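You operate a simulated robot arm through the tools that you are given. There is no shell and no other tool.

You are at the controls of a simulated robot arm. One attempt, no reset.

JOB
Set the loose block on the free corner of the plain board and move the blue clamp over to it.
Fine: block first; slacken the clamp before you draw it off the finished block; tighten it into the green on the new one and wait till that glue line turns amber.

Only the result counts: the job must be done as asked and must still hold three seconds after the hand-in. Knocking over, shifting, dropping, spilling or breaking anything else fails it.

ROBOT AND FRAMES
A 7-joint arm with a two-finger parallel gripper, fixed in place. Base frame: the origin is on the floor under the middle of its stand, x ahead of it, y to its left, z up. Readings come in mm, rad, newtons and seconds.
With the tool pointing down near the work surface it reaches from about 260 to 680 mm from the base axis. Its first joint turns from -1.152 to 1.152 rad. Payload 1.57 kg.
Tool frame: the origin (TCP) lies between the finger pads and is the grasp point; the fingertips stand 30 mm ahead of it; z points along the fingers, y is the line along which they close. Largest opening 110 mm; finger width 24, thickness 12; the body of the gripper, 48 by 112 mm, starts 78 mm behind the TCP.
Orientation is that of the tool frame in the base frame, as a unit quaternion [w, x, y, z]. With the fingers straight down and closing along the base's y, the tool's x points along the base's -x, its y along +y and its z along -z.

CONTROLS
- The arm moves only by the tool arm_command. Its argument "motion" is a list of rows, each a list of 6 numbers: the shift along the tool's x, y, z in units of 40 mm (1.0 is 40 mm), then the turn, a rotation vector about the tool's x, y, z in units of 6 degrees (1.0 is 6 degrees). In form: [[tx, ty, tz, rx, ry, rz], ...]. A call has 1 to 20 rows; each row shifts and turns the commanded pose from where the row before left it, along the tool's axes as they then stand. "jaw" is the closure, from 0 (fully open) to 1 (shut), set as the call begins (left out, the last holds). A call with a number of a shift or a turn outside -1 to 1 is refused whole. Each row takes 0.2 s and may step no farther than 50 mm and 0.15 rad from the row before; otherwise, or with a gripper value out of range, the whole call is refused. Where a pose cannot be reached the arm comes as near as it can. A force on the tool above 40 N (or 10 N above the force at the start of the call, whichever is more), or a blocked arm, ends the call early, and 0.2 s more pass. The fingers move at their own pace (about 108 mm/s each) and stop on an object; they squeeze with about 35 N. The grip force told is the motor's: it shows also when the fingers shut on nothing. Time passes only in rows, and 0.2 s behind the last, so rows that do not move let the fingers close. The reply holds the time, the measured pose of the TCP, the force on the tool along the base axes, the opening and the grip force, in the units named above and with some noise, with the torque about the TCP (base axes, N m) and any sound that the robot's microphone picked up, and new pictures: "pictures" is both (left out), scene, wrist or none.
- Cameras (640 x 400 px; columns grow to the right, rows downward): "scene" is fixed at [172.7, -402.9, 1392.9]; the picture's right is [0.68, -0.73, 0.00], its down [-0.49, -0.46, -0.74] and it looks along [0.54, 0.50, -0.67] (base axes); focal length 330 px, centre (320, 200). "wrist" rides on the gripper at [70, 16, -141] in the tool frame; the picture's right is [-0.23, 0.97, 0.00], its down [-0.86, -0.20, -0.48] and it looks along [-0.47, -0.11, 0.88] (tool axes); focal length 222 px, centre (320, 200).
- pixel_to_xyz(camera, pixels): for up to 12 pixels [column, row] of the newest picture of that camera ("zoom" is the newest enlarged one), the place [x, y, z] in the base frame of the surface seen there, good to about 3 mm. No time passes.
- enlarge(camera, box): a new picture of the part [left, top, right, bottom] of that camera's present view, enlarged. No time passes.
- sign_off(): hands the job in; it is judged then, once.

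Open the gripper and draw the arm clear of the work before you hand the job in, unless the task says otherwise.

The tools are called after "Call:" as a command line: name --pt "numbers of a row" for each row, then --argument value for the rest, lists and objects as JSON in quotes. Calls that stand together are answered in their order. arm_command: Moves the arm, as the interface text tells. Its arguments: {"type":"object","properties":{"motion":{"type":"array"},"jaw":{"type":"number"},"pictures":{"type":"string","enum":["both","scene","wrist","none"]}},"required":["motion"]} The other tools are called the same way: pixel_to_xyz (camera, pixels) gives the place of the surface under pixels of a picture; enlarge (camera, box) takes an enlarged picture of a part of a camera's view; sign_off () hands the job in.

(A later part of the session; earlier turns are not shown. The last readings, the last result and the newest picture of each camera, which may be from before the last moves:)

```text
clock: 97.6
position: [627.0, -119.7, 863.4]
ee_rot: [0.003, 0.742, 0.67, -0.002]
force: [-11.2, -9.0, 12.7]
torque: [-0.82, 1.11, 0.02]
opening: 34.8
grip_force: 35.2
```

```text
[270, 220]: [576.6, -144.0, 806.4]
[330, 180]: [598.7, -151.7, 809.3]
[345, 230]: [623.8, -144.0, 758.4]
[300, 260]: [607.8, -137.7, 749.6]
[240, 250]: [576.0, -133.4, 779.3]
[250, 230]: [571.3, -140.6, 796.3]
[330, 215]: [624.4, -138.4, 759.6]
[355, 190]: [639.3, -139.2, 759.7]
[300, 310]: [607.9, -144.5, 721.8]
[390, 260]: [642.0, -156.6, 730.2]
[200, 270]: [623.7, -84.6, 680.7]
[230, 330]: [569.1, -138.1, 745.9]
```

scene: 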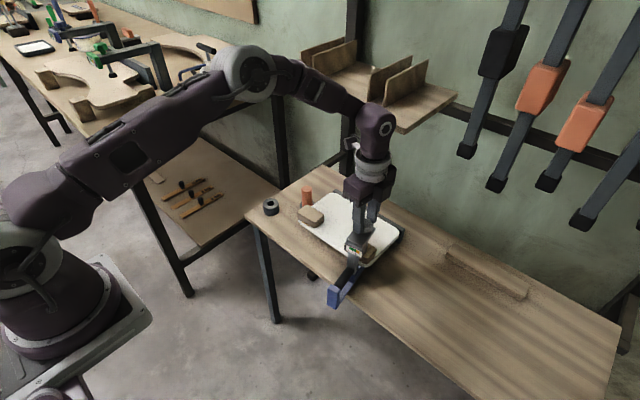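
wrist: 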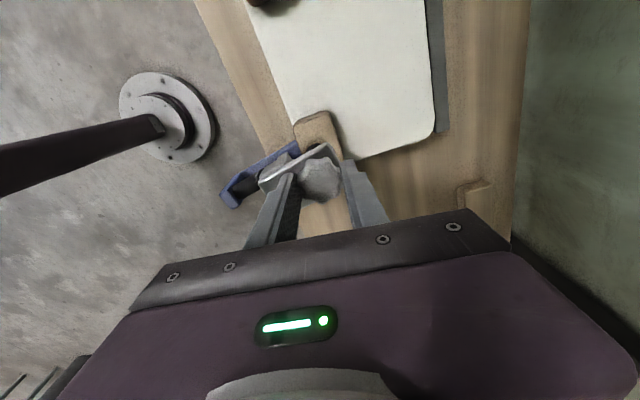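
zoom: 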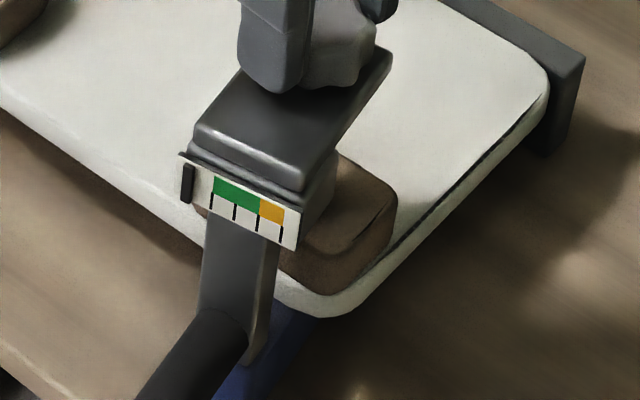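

The new block has not moved (front face x≈607.5). The knob is at the target (627,−119.7), so I raise 0.9 mm to free the bar and turn +8° to straighten the body.

Call:
arm_command --pt "0 0 -0.0225 0 0 0" --pt "0 0 0 0 0 0.45" --pt "0 0 0 0 0 0.45" --pt "0 0 0 0 0 0.45" --pt "0 0 0 0 0 0"

Call:
enlarge --camera "wrist" --box '[220, 80, 420, 230]'

Call:
enlarge --camera "scene" --box '[310, 215, 400, 315]'

Call:
pixel_to_xyz --camera "zoom" --pixels '[[110, 330], [150, 285], [180, 250], [170, 115], [235, 135], [250, 60], [200, 90], [185, 160], [195, 200], [225, 180], [240, 245], [120, 370]]'

```text
clock: 98.8
position: [626.2, -118.3, 865.1]
ee_rot: [0.001, 0.787, 0.617, 0.0]
force: [-6.1, 0.1, -6.8]
torque: [0.01, 0.58, 0.03]
opening: 34.5
grip_force: 34.6
```

scene: 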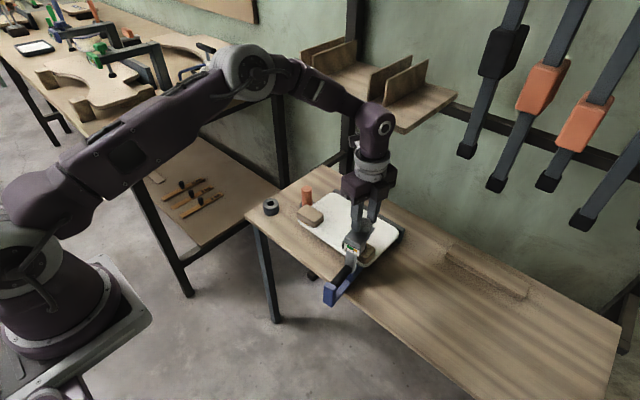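
wrist: 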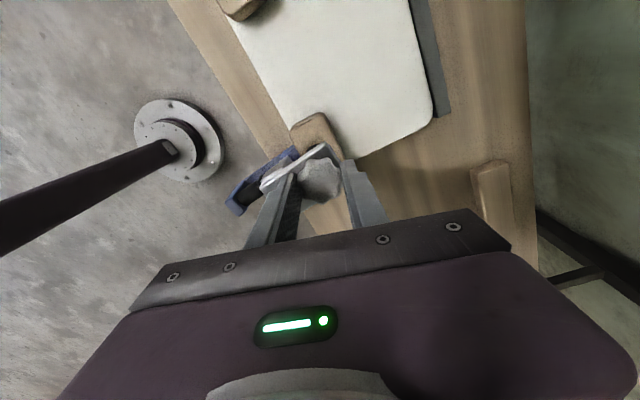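

```text
2.67 times, centred on (320, 155) of wrist
```

zoom: 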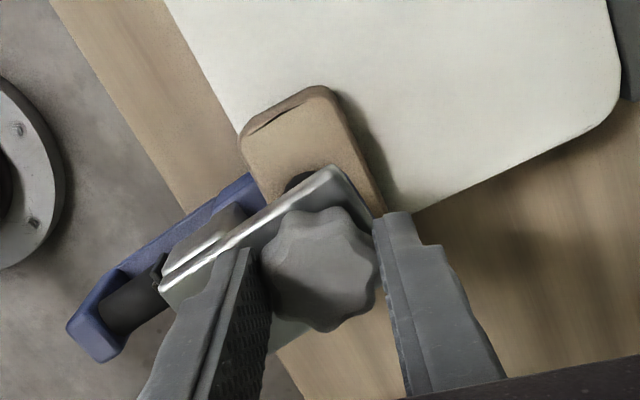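

```text
4.00 times, centred on (355, 265) of scene
```

zoom: 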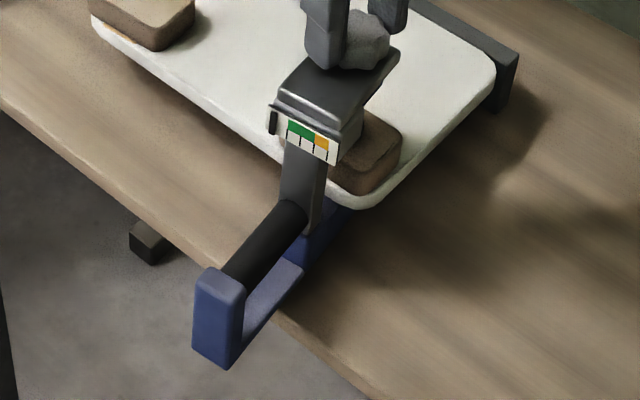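

```text
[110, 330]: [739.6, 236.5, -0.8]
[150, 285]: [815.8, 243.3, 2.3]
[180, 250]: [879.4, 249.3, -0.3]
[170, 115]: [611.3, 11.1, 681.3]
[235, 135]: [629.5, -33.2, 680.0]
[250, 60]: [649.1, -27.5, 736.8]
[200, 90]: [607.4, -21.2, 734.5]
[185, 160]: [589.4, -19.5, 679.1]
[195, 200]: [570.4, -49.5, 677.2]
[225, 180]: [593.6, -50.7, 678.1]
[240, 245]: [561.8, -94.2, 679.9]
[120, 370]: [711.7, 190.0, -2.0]
```

I query the handle and post points correctly in this zoom to get yaw and the post-to-board distance.

Call:
pixel_to_xyz --camera "zoom" --pixels '[[222, 280], [245, 255], [270, 230], [290, 212], [305, 170], [285, 125], [330, 148], [300, 90], [370, 75], [325, 215], [340, 200], [270, 290]]'

Call:
enlarge --camera "scene" --box '[345, 240, 385, 275]'

```text
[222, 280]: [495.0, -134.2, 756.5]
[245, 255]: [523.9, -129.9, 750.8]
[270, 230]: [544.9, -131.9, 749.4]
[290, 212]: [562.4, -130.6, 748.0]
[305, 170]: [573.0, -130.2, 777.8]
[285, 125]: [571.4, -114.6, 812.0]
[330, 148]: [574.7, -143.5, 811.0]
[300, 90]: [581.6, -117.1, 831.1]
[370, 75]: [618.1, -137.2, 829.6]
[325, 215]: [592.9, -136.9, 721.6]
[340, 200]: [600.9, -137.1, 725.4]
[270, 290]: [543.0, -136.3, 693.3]
```

```text
11.43 times, centred on (365, 258) of scene
```

zoom: 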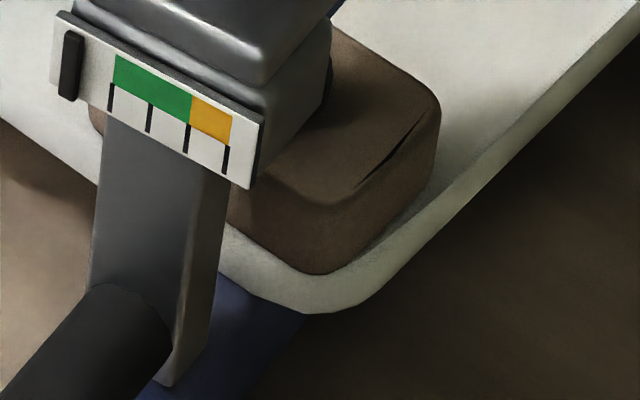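

The clamp is pitched ~3° (handle up) and its jaw/post corner leans on the board's front lower edge. I ease it back 3 mm and lower 1 mm so it can settle level.

Call:
arm_command --pt "-0.018 -0.073 0 0 0 0" --pt "0 0 0.0125 0 0 0" --pt "0 0 0.0125 0 0 0" --pt "0 0 0 0 0 0" --pictures "none"

```text
clock: 99.8
position: [623.8, -119.5, 863.5]
ee_rot: [0.001, 0.788, 0.616, -0.001]
force: [0.1, 0.6, -3.2]
torque: [0.07, -0.05, 0.02]
opening: 34.1
grip_force: 34.9
```

Side force is gone and the clamp hardly presses the bench. I look at its attitude now.

Call:
enlarge --camera "scene" --box '[310, 215, 400, 315]'

Call:
pixel_to_xyz --camera "zoom" --pixels '[[215, 285], [240, 258], [265, 232], [285, 214], [300, 172], [282, 127], [327, 150], [297, 92], [367, 77], [320, 217], [335, 202], [265, 292]]'

Call:
enlarge --camera "wrist" --box '[220, 80, 420, 230]'

```text
4.00 times, centred on (355, 265) of scene
```

zoom: 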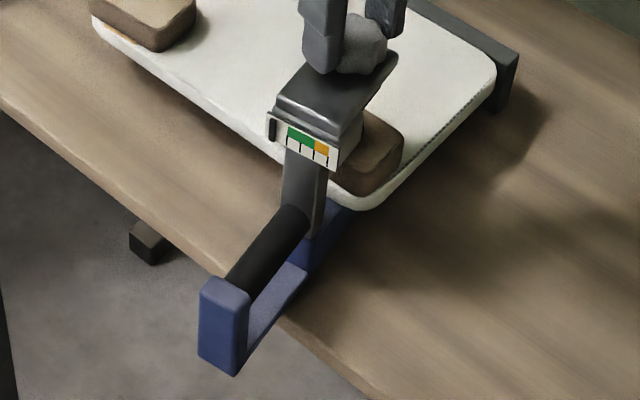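

```text
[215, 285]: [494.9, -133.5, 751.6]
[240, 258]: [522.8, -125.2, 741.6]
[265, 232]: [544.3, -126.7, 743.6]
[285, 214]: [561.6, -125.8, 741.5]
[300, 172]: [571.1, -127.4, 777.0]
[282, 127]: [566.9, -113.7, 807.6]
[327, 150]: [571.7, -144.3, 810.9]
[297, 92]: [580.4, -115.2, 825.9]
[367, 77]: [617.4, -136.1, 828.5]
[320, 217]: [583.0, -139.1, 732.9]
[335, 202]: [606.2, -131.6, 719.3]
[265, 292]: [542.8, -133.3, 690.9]
```

```text
2.67 times, centred on (320, 155) of wrist
```

zoom: 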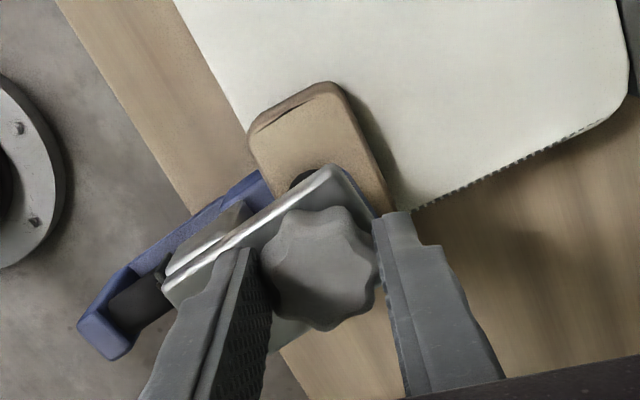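

The clamp is level again, yaw about +6° (tightening will tend to swing it back straight). I lower 0.4 mm so it rests on the bench, then open to 55 mm and check it stands.

Call:
arm_command --pt "0 0 0.008 0 0 0" --pt "0 0 0 0 0 0" --pictures "none"

Call:
arm_command --pt "0 0 0 0 0 0" --pt "0 0 0 0 0 0" --pt "0 0 0 0 0 0" --jaw 0.5

Call:
enlarge --camera "scene" --box '[310, 215, 400, 315]'

Call:
pixel_to_xyz --camera "zoom" --pixels '[[215, 285], [240, 258], [265, 232], [285, 214], [300, 172], [282, 127], [327, 150], [297, 92], [367, 77], [320, 217], [335, 202], [350, 150]]'

Call:
enlarge --camera "wrist" --box '[220, 80, 420, 230]'

```text
clock: 100.4
position: [623.0, -118.5, 864.2]
ee_rot: [0.002, 0.788, 0.616, -0.001]
force: [-2.9, 1.9, 4.4]
torque: [0.43, 0.12, -0.02]
opening: 34.3
grip_force: 34.9
```

```text
clock: 101.2
position: [623.7, -118.6, 863.4]
ee_rot: [0.002, 0.787, 0.616, -0.001]
force: [0.5, -0.4, 0.2]
torque: [0.03, -0.01, 0.01]
opening: 55.1
grip_force: 0.0
```

scene: 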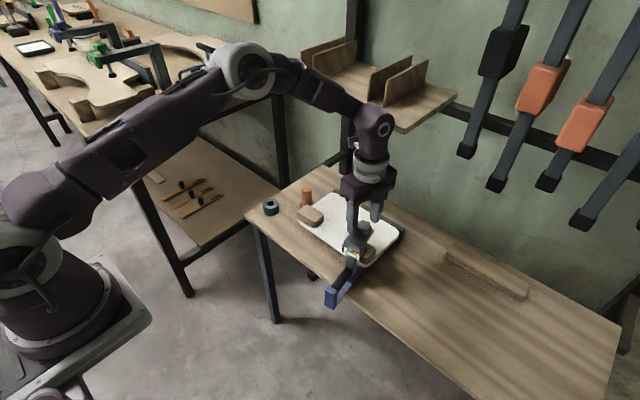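
wrist: 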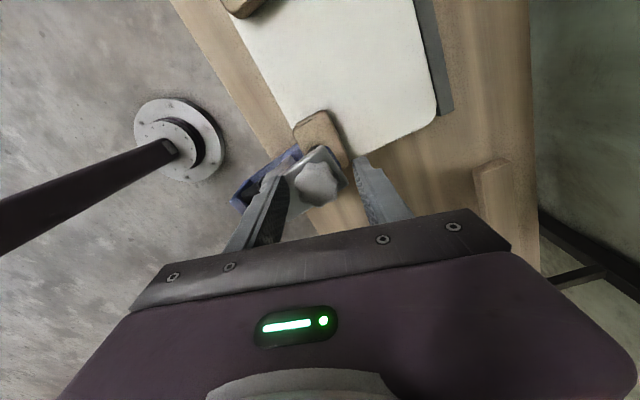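

```text
4.00 times, centred on (355, 265) of scene
```

zoom: 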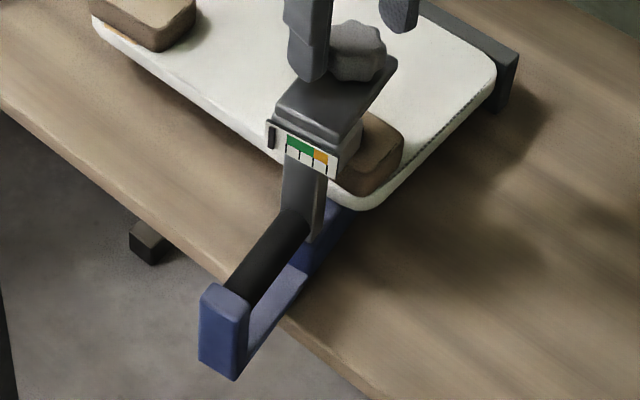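

```text
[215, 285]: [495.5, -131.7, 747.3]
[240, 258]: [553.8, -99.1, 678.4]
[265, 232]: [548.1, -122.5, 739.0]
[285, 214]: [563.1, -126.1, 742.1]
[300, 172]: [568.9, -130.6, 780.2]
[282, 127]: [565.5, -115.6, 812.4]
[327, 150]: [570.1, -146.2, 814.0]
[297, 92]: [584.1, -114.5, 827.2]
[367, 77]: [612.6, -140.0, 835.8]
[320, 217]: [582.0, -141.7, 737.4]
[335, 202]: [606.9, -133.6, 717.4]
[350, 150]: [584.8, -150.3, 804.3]
```

```text
2.67 times, centred on (320, 155) of wrist
```

zoom: 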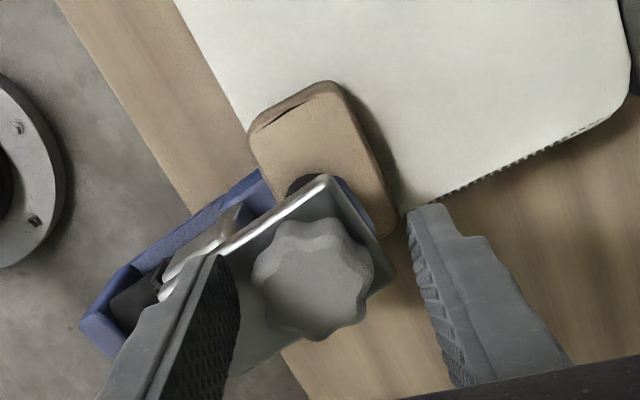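

The clamp stands, perhaps leaning slightly. I measure the knob's top face and the plate to check lean and position.

Call:
pixel_to_xyz --camera "zoom" --pixels '[[310, 285], [262, 275], [365, 275], [320, 240], [300, 330], [280, 250], [350, 300], [225, 350], [385, 275], [325, 185], [300, 200], [250, 235]]'

Call:
enlarge --camera "scene" --box '[345, 210, 385, 260]'

Call:
pixel_to_xyz --camera "zoom" --pixels '[[330, 150], [280, 140], [380, 160], [330, 200], [230, 260], [180, 260], [260, 300], [300, 240], [370, 230], [200, 230], [340, 270], [245, 310]]'

```text
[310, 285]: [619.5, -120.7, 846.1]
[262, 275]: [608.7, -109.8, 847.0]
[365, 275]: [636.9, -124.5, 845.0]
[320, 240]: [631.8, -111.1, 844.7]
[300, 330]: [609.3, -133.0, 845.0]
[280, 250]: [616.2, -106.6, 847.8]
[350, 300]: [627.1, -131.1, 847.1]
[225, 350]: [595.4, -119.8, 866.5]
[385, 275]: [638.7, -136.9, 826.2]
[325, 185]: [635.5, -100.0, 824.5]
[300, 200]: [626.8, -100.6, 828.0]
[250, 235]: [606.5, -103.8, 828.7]
```

```text
8.00 times, centred on (365, 235) of scene
```

zoom: 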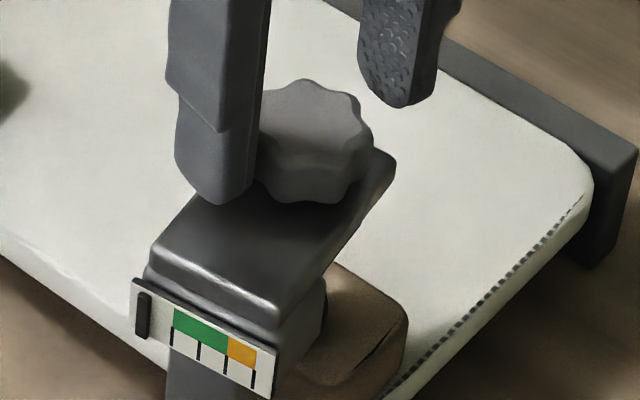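

```text
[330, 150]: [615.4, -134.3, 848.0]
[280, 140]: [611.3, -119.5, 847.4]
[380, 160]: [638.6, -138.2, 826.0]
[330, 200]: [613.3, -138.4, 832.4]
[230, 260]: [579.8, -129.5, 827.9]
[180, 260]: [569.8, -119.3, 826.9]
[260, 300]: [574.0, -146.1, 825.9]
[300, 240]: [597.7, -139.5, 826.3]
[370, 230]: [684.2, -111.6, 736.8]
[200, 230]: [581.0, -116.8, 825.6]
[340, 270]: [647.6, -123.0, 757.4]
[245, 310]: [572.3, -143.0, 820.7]
```

The clamp is upright (knob centre ≈(622.5,−120.5), plate level). I swing the open gripper back −234° to start a long clockwise stroke.

Call:
arm_command --pt "0 0 0 0 0 -1" --pt "0 0 0 0 0 -1" --pt "0 0 0 0 0 -1" --pt "0 0 0 0 0 -1" --pt "0 0 0 0 0 -1" --pt "0 0 0 0 0 -1" --pt "0 0 0 0 0 -1" --pt "0 0 0 0 0 -1" --pt "0 0 0 0 0 -1" --pt "0 0 0 0 0 -1" --pt "0 0 0 0 0 -1" --pt "0 0 0 0 0 -1" --pt "0 0 0 0 0 -1" --pt "0 0 0 0 0 -1" --pt "0 0 0 0 0 -1" --pt "0 0 0 0 0 -1" --pt "0 0 0 0 0 -1" --pt "0 0 0 0 0 -1" --pt "0 0 0 0 0 -1" --pt "0 0 0 0 0 -1" --pictures "none"

Call:
arm_command --pt "0 0 0 0 0 -1" --pt "0 0 0 0 0 -1" --pt "0 0 0 0 0 -1" --pt "0 0 0 0 0 -1" --pt "0 0 0 0 0 -1" --pt "0 0 0 0 0 -1" --pt "0 0 0 0 0 -1" --pt "0 0 0 0 0 -1" --pt "0 0 0 0 0 -1" --pt "0 0 0 0 0 -1" --pt "0 0 0 0 0 -1" --pt "0 0 0 0 0 -1" --pt "0 0 0 0 0 -1" --pt "0 0 0 0 0 -1" --pt "0 0 0 0 0 -1" --pt "0 0 0 0 0 -1" --pt "0 0 0 0 0 -1" --pt "0 0 0 0 0 -1" --pt "0 0 0 0 0 -1"

Call:
enlarge --camera "wrist" --box '[220, 80, 420, 230]'

```text
clock: 105.4
position: [624.1, -116.2, 864.0]
ee_rot: [0.001, -0.141, 0.99, -0.002]
force: [0.2, 0.6, 0.3]
torque: [-0.01, -0.02, 0.01]
opening: 55.1
grip_force: 0.1
```

```text
clock: 109.4
position: [624.8, -118.3, 864.0]
ee_rot: [0.001, 0.907, -0.421, 0.001]
force: [-0.3, -0.3, 0.8]
torque: [-0.01, -0.02, -0.01]
opening: 55.1
grip_force: 0.0
```

scene: 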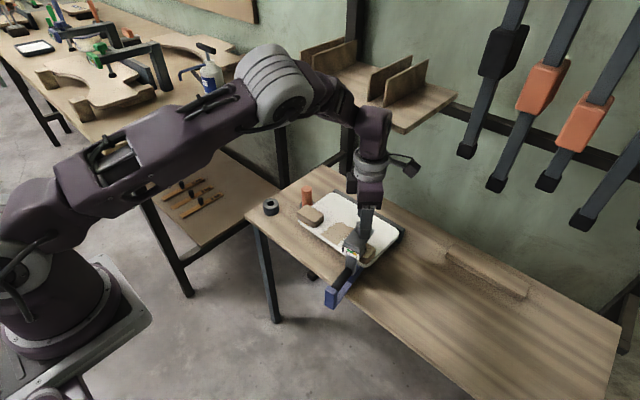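
wrist: 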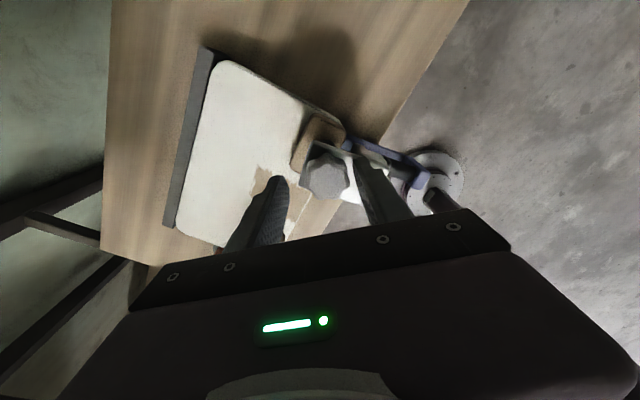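

```text
2.67 times, centred on (320, 155) of wrist
```

zoom: 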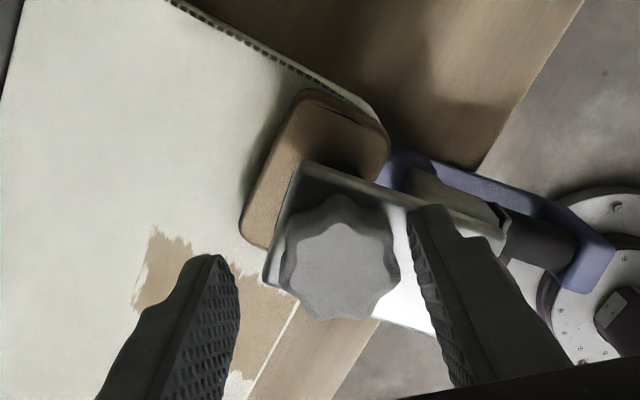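

A tan patch appears on the board beside the new block at (340,232); I zoom in on it.

Call:
enlarge --camera "scene" --box '[290, 185, 410, 285]'

Call:
pixel_to_xyz --camera "scene" --pixels '[[335, 228], [340, 233], [330, 235], [345, 228], [350, 240], [335, 240], [320, 225]]'

Call:
enlarge --camera "wrist" --box '[160, 50, 360, 250]'

```text
4.00 times, centred on (350, 235) of scene
```

zoom: 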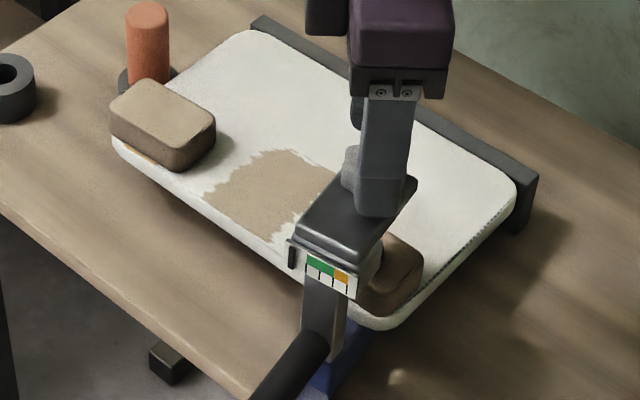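

```text
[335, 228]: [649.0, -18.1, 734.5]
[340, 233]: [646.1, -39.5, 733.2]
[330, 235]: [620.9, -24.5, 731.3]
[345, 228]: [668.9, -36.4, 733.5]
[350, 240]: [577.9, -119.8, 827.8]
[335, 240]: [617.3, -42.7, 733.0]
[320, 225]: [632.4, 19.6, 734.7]
```

```text
2.00 times, centred on (260, 150) of wrist
```

zoom: 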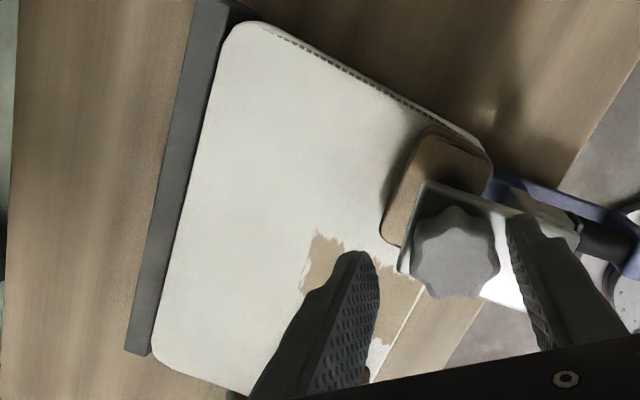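

The patch lies flat at board height and seems a rendering effect; the geometry is unchanged. I re-measure the knob's centre from this angle before gripping.

Call:
pixel_to_xyz --camera "zoom" --pixels '[[455, 250], [415, 250], [497, 255], [455, 212], [460, 295], [425, 225], [485, 225], [485, 285], [425, 285]]'

```text
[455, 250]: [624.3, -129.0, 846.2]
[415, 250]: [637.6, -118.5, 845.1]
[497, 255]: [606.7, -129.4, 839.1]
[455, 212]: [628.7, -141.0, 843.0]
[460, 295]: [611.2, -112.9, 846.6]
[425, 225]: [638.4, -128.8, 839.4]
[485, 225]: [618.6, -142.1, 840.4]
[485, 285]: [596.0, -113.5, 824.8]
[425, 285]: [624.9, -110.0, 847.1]
```

I zoom tighter on the knob to get its rim more precisely.

Call:
enlarge --camera "wrist" --box '[290, 140, 360, 210]'

Call:
pixel_to_xyz --camera "wrist" --pixels '[[327, 176], [308, 176], [346, 176], [327, 158], [327, 197], [313, 163], [340, 163], [340, 190], [313, 190], [320, 170], [334, 182]]'

```text
5.71 times, centred on (325, 175) of wrist
```

zoom: 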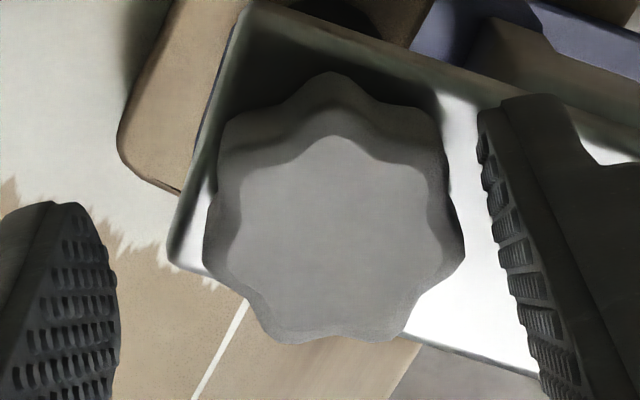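

```text
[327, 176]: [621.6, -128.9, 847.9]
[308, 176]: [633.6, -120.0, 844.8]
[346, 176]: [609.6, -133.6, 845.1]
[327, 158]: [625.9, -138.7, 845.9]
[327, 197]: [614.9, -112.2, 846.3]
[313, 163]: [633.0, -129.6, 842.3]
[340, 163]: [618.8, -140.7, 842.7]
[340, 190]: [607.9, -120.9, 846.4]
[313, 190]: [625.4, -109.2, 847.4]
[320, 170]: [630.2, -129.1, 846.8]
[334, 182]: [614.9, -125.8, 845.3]
```

The knob sits ~3.5 mm off along the closing axis after settling, at about (621,−120.5). I shift the TCP by (−3,−2) mm and close on it.

Call:
arm_command --pt "-0.01 0.09 0 0 0 0" --pt "0 0 0 0 0 0" --pictures "none"

Call:
arm_command --pt "0 0 0 0 0 0" --pt "0 0 0 0 0 0" --pt "0 0 0 0 0 0" --jaw 1

Call:
enlarge --camera "wrist" --box '[220, 80, 420, 230]'

Call:
enlarge --camera "scene" --box '[300, 195, 400, 300]'

```text
clock: 110.0
position: [620.4, -120.1, 863.7]
ee_rot: [0.002, 0.906, -0.423, 0.001]
force: [-0.1, -0.2, 0.5]
torque: [0.02, 0.0, 0.03]
opening: 55.0
grip_force: 0.0
```

```text
clock: 110.8
position: [621.6, -120.4, 864.9]
ee_rot: [0.001, 0.907, -0.421, 0.002]
force: [-2.3, -2.4, -0.6]
torque: [-0.21, 0.14, 0.02]
opening: 34.5
grip_force: 34.8
```

scene: 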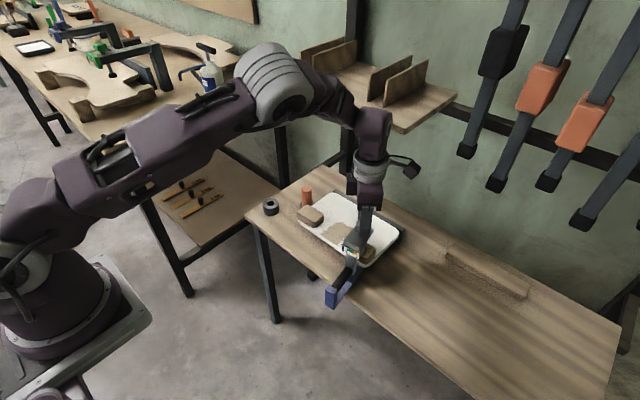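
wrist: 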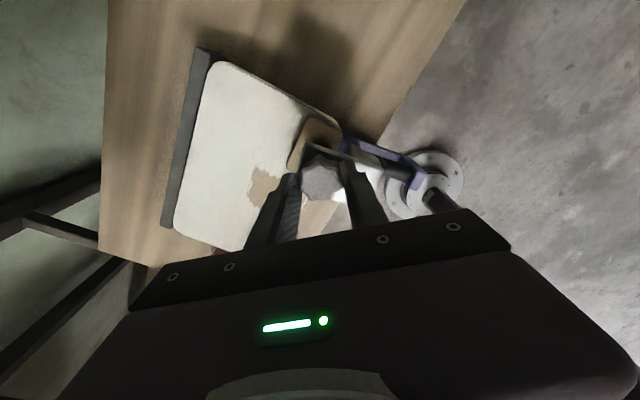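

```text
2.67 times, centred on (320, 155) of wrist
```

zoom: 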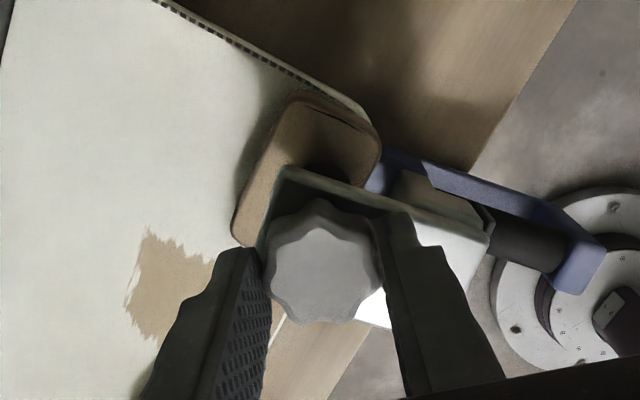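

```text
3.81 times, centred on (350, 248) of scene
```

zoom: 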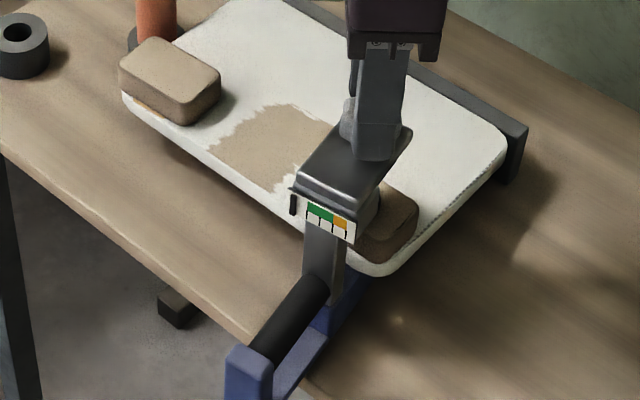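

The knob is gripped with little side force. I turn clockwise 60° and check that the body stays put.

Call:
arm_command --pt "0 0 0 0 0 0.5" --pt "0 0 0 0 0 0.5" --pt "0 0 0 0 0 1" --pt "0 0 0 0 0 1" --pt "0 0 0 0 0 1" --pt "0 0 0 0 0 1" --pt "0 0 0 0 0 1" --pt "0 0 0 0 0 1" --pt "0 0 0 0 0 1" --pt "0 0 0 0 0 1" --pt "0 0 0 0 0 1" --pt "0 0 0 0 0 0"

Call:
enlarge --camera "scene" --box '[300, 195, 400, 300]'

Call:
enlarge --camera "wrist" --box '[220, 80, 420, 230]'

```text
clock: 113.4
position: [621.7, -121.3, 863.6]
ee_rot: [0.0, -0.573, 0.82, -0.001]
force: [-8.4, -3.1, 3.2]
torque: [-0.3, 0.85, 0.0]
opening: 34.2
grip_force: 34.8
```

scene: 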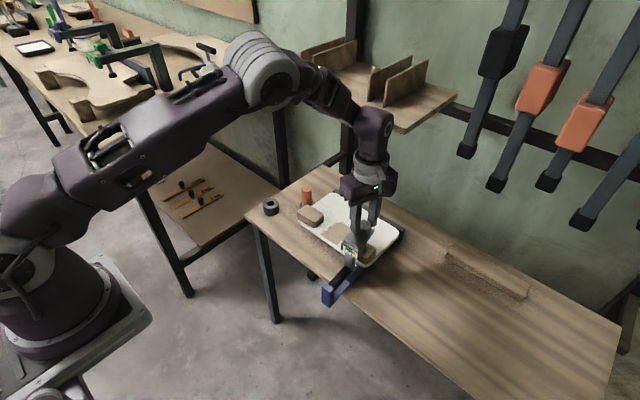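
wrist: 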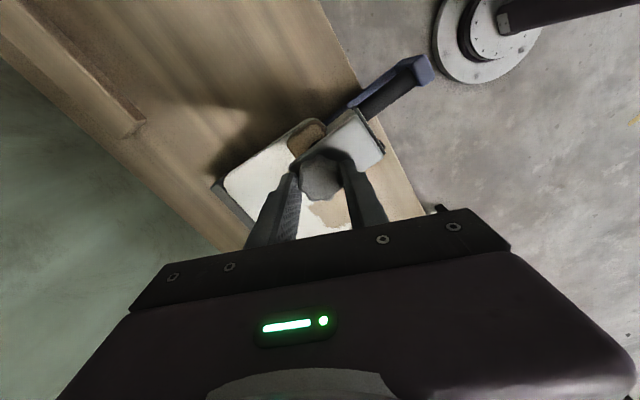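

```text
3.81 times, centred on (350, 248) of scene
```

zoom: 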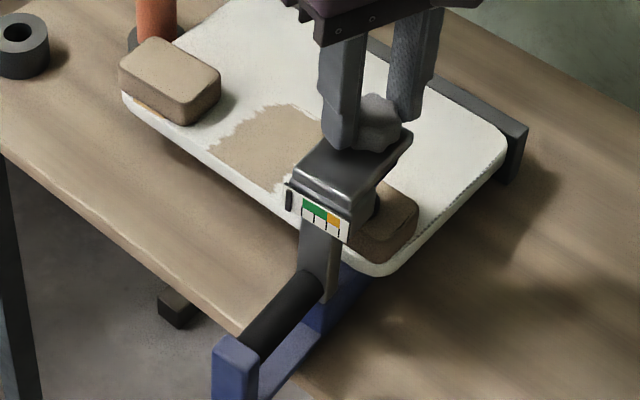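

```text
2.67 times, centred on (320, 155) of wrist
```

zoom: 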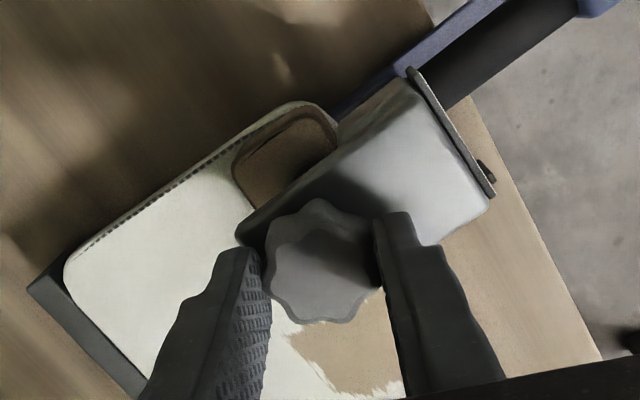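

Forces rose to −8 N in x with the line of action near z≈762. I zoom in around the pad and block to see what is touching.

Call:
enlarge --camera "scene" --box '[355, 235, 395, 270]'

Call:
enlarge --camera "wrist" --box '[280, 90, 360, 170]'

Call:
pixel_to_xyz --camera "wrist" --pixels '[[305, 135], [312, 128], [320, 125], [298, 148], [325, 135], [345, 130], [375, 130], [360, 150], [380, 158], [300, 150], [322, 160], [335, 175]]'

```text
11.43 times, centred on (375, 252) of scene
```

zoom: 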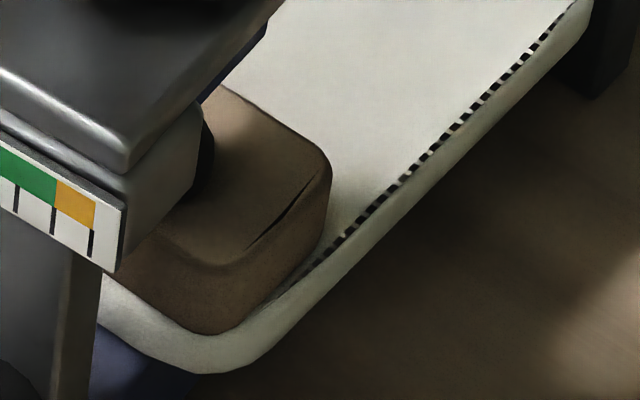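

```text
5.00 times, centred on (320, 130) of wrist
```

zoom: 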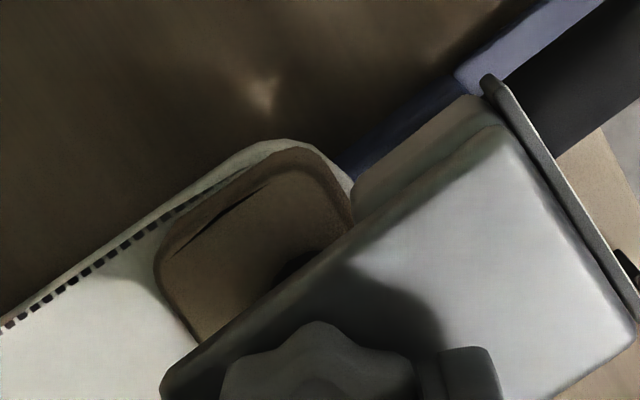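

```text
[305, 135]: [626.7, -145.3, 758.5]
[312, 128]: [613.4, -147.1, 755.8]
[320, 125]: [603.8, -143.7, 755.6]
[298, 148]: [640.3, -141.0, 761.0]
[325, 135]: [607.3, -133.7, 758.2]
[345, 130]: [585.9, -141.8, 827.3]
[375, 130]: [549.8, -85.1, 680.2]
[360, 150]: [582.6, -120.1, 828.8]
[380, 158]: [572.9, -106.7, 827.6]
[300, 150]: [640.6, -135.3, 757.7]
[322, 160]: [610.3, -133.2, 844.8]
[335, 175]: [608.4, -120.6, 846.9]
```

I verify the new block's faces again and whether it shifted.

Call:
pixel_to_xyz --camera "scene" --pixels '[[362, 261], [364, 262], [366, 262], [360, 259], [368, 260], [374, 253], [375, 250], [370, 247], [368, 252], [363, 265], [366, 266], [372, 262]]'

Call:
arm_command --pt "0 0 0 0 0 0" --pictures "none"

```text
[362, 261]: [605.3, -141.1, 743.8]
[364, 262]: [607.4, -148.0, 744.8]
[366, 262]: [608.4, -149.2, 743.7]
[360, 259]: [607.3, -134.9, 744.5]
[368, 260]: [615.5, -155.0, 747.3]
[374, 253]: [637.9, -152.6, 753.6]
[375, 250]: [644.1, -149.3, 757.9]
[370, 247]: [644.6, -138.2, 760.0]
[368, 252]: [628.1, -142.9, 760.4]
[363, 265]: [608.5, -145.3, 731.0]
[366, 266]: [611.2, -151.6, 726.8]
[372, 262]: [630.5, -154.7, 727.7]
```

```text
clock: 113.8
position: [620.5, -121.0, 863.5]
ee_rot: [0.0, -0.575, 0.818, -0.003]
force: [-7.9, -3.3, 5.1]
torque: [-0.32, 0.79, -0.01]
opening: 34.2
grip_force: 34.8
```

The wrench matches the pad already resting on the block top while my grip was slightly off-centre. I release here to let the side load relax, then re-centre on the knob.

Call:
arm_command --pt "0 0 0 0 0 0" --pt "0 0 0 0 0 0" --jaw 0.5

Call:
enlarge --camera "wrist" --box '[270, 120, 370, 220]'

Call:
enlarge --camera "scene" --box '[300, 195, 400, 300]'

```text
clock: 114.4
position: [621.6, -121.8, 863.5]
ee_rot: [0.0, -0.574, 0.819, -0.003]
force: [0.6, -0.6, -0.5]
torque: [-0.02, -0.06, -0.05]
opening: 54.9
grip_force: 0.0
```

scene: 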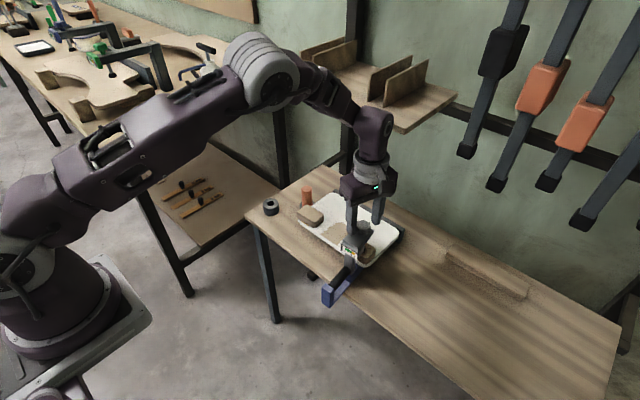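
wrist: 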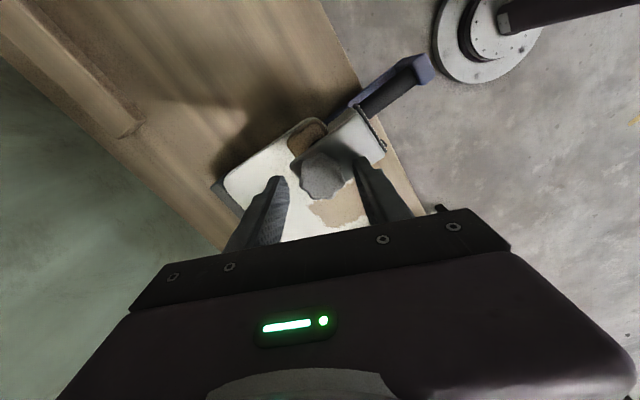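

```text
4.00 times, centred on (320, 170) of wrist
```

zoom: 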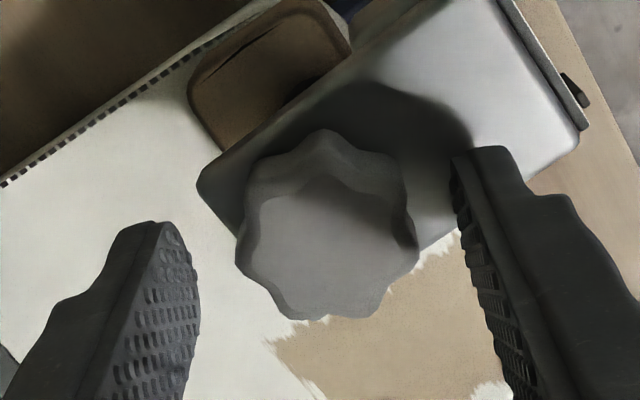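

```text
3.81 times, centred on (350, 248) of scene
```

zoom: 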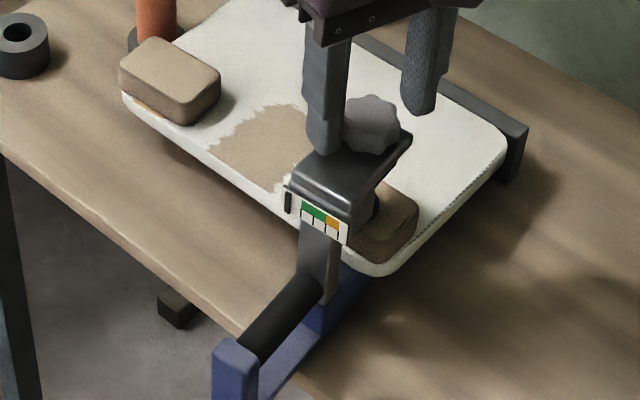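

The knob relaxed ~1.2 mm toward −x. I shift the TCP accordingly and grip again.

Call:
arm_command --pt "0.022 0.024 0 0 0 0" --pt "0 0 0 0 0 0" --pictures "none"

Call:
arm_command --pt "0 0 0 0 0 0" --pt "0 0 0 0 0 0" --pt "0 0 0 0 0 0" --jaw 1 --pictures "wrist"

```text
clock: 115.0
position: [618.9, -122.3, 863.7]
ee_rot: [0.0, -0.575, 0.818, -0.001]
force: [0.2, 0.5, 0.6]
torque: [-0.05, 0.0, -0.01]
opening: 55.1
grip_force: 0.0
```

```text
clock: 115.8
position: [619.5, -122.2, 863.2]
ee_rot: [-0.001, -0.575, 0.818, -0.001]
force: [0.0, 1.0, 0.9]
torque: [0.04, 0.24, -0.01]
opening: 34.5
grip_force: 35.3
```

wrist: 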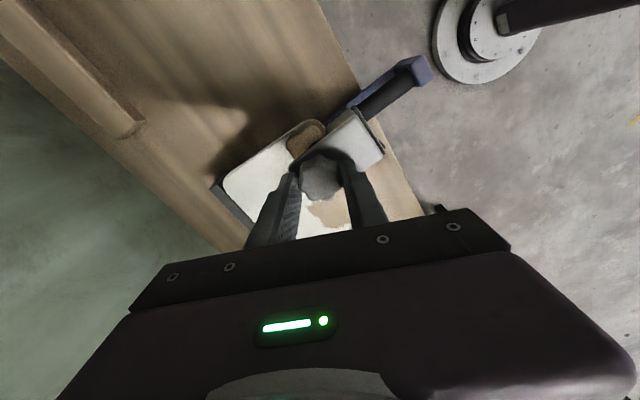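

Balanced now (forces ≈1 N), pad resting on the block at x≈620, well inside its top. I turn clockwise in small increments, first 21°, and read forces.

Call:
arm_command --pt "0 0 0 0 0 0.5" --pt "0 0 0 0 0 0.5" --pt "0 0 0 0 0 0.5" --pt "0 0 0 0 0 0.5" --pt "0 0 0 0 0 0.5" --pt "0 0 0 0 0 0.5" --pt "0 0 0 0 0 0.5" --pt "0 0 0 0 0 0" --pictures "none"

```text
clock: 117.6
position: [618.7, -121.6, 864.3]
ee_rot: [-0.002, -0.415, 0.91, -0.002]
force: [-3.5, -0.6, 0.4]
torque: [-0.05, 0.5, 0.01]
opening: 34.0
grip_force: 35.3
```

Forces stay small. I turn another 30° and look at the marker and body.

Call:
arm_command --pt "0 0 0 0 0 0.5" --pt "0 0 0 0 0 0.5" --pt "0 0 0 0 0 0.5" --pt "0 0 0 0 0 0.5" --pt "0 0 0 0 0 0.5" --pt "0 0 0 0 0 0.5" --pt "0 0 0 0 0 0.5" --pt "0 0 0 0 0 0.5" --pt "0 0 0 0 0 0.5" --pt "0 0 0 0 0 0.5" --pt "0 0 0 0 0 0"

Call:
enlarge --camera "scene" --box '[300, 195, 400, 300]'

Call:
enlarge --camera "wrist" --box '[220, 80, 420, 230]'

```text
clock: 120.0
position: [619.3, -120.9, 863.6]
ee_rot: [0.0, -0.166, 0.986, -0.001]
force: [-2.1, 0.4, 0.5]
torque: [-0.03, 0.21, -0.01]
opening: 34.1
grip_force: 35.2
```

scene: 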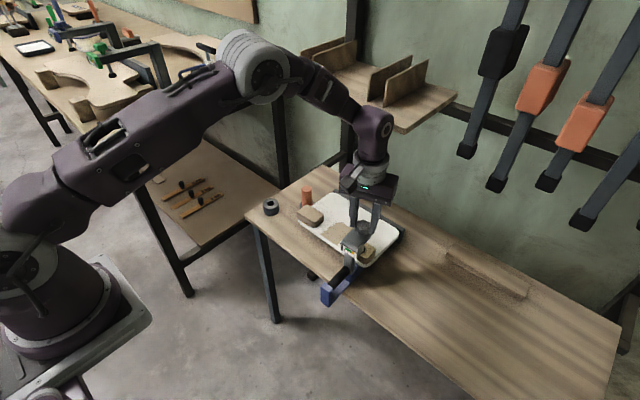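
wrist: 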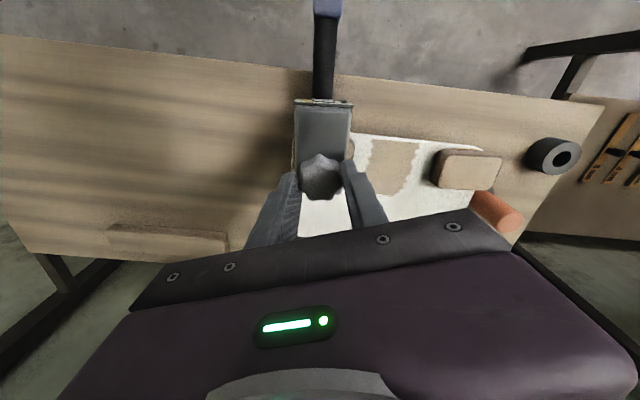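

```text
3.81 times, centred on (350, 248) of scene
```

zoom: 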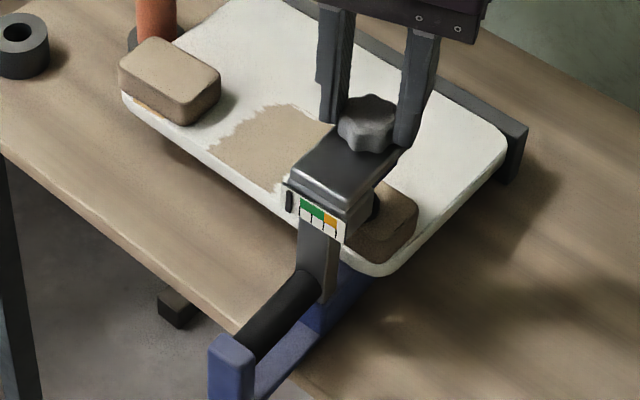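

```text
2.67 times, centred on (320, 155) of wrist
```

zoom: 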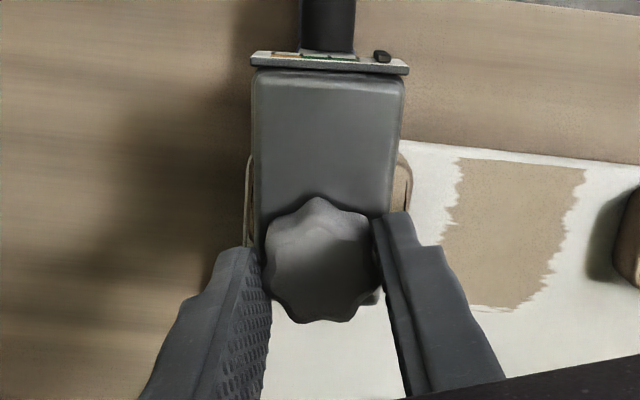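

The body stays put (yaw ≈+4°) and the marker is still at zero. I continue clockwise 30° and read forces.

Call:
arm_command --pt "0 0 0 0 0 0.5" --pt "0 0 0 0 0 0.5" --pt "0 0 0 0 0 0.5" --pt "0 0 0 0 0 0.5" --pt "0 0 0 0 0 0.5" --pt "0 0 0 0 0 0.5" --pt "0 0 0 0 0 0.5" --pt "0 0 0 0 0 0.5" --pt "0 0 0 0 0 0.5" --pt "0 0 0 0 0 0.5" --pt "0 0 0 0 0 0" --pictures "scene"

Call:
enlarge --camera "scene" --box '[340, 225, 390, 265]'

```text
clock: 122.4
position: [620.1, -120.8, 863.4]
ee_rot: [0.001, 0.095, 0.995, -0.002]
force: [-0.6, 0.5, 1.0]
torque: [0.06, 0.04, 0.02]
opening: 34.2
grip_force: 35.0
```

scene: 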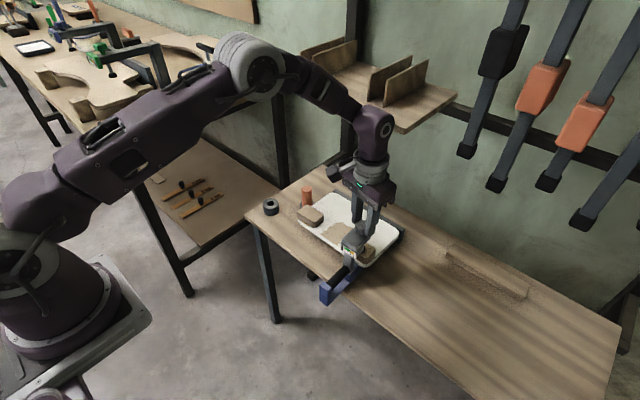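

```text
10.00 times, centred on (365, 245) of scene
```

zoom: 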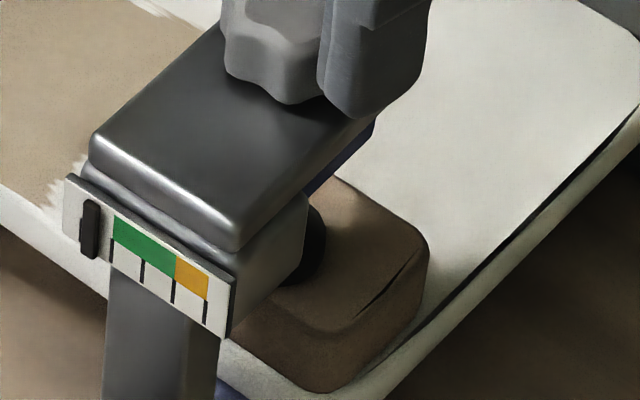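

Marker still at zero. I continue clockwise 45° while watching force.

Call:
arm_command --pt "0 0 0 0 0 0.5" --pt "0 0 0 0 0 0.5" --pt "0 0 0 0 0 0.5" --pt "0 0 0 0 0 0.5" --pt "0 0 0 0 0 0.5" --pt "0 0 0 0 0 0.5" --pt "0 0 0 0 0 0.5" --pt "0 0 0 0 0 0.5" --pt "0 0 0 0 0 0.5" --pt "0 0 0 0 0 0.5" --pt "0 0 0 0 0 0.5" --pt "0 0 0 0 0 0.5" --pt "0 0 0 0 0 0.5" --pt "0 0 0 0 0 0.5" --pt "0 0 0 0 0 0.5" --pt "0 0 0 0 0 0" --pictures "scene"

Call:
enlarge --camera "scene" --box '[340, 225, 390, 265]'

Call:
enlarge --camera "wrist" --box '[220, 80, 420, 230]'

```text
clock: 125.8
position: [620.0, -120.6, 862.9]
ee_rot: [0.001, 0.469, 0.883, -0.002]
force: [-3.7, -2.1, 6.4]
torque: [-0.21, 0.34, 0.04]
opening: 34.4
grip_force: 35.3
```

scene: 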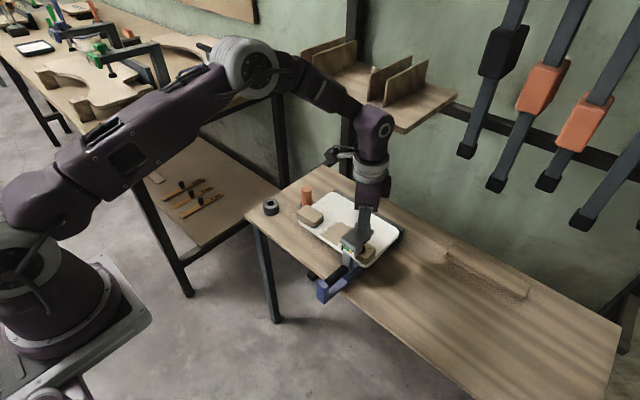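

```text
10.00 times, centred on (365, 245) of scene
```

zoom: 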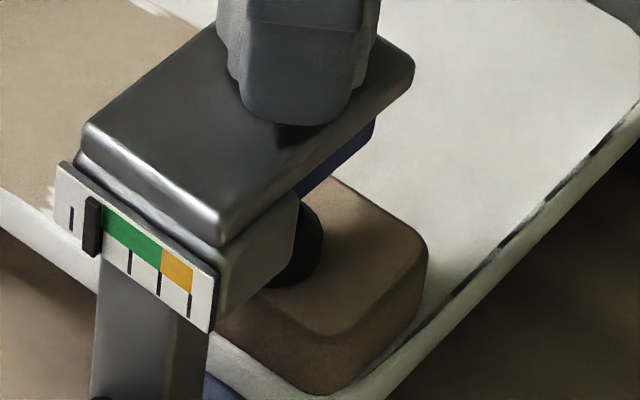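

```text
2.67 times, centred on (320, 155) of wrist
```

zoom: 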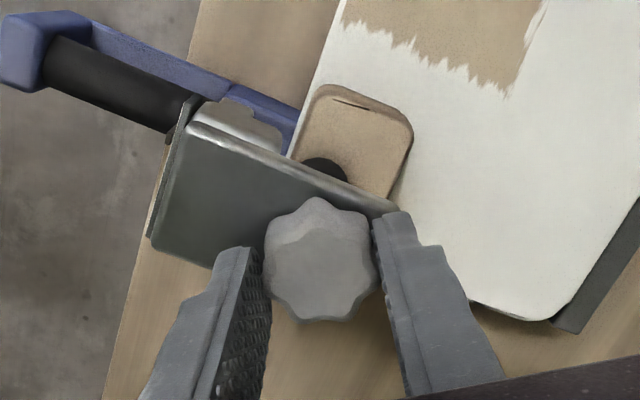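

The marker has started to move (between ticks 1 and 2) – load is building and the body holds. I raise 0.4 mm to ease the vertical force and turn 24° more.

Call:
arm_command --pt "0 0 -0.01 0 0 0" --pt "0 0 0 0 0 0.5" --pt "0 0 0 0 0 0.5" --pt "0 0 0 0 0 0.5" --pt "0 0 0 0 0 0.5" --pt "0 0 0 0 0 0.5" --pt "0 0 0 0 0 0.5" --pt "0 0 0 0 0 0.5" --pt "0 0 0 0 0 0.5" --pt "0 0 0 0 0 0" --pictures "scene"

Call:
enlarge --camera "scene" --box '[340, 225, 390, 265]'

Call:
enlarge --camera "scene" --box '[290, 185, 410, 285]'

```text
clock: 128.0
position: [619.3, -121.2, 864.3]
ee_rot: [0.002, 0.643, 0.766, -0.001]
force: [-4.1, -0.5, 3.8]
torque: [-0.2, 0.49, 0.04]
opening: 34.4
grip_force: 34.9
```

scene: 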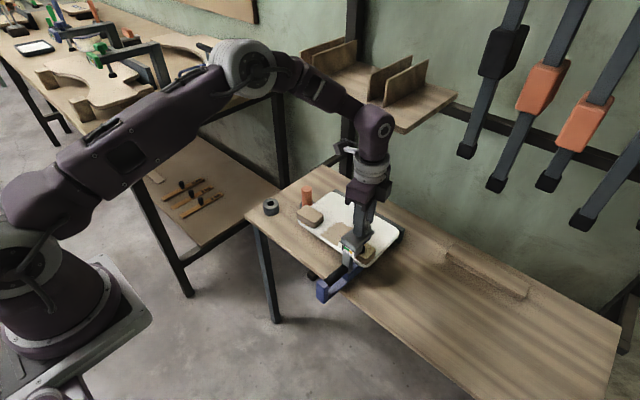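

```text
10.00 times, centred on (365, 245) of scene
```

zoom: 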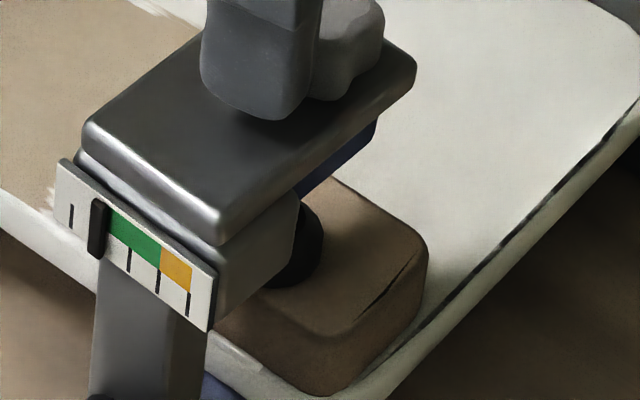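

```text
4.00 times, centred on (350, 235) of scene
```

zoom: 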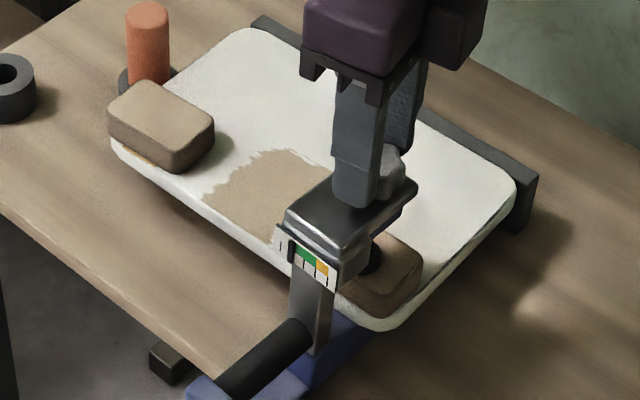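

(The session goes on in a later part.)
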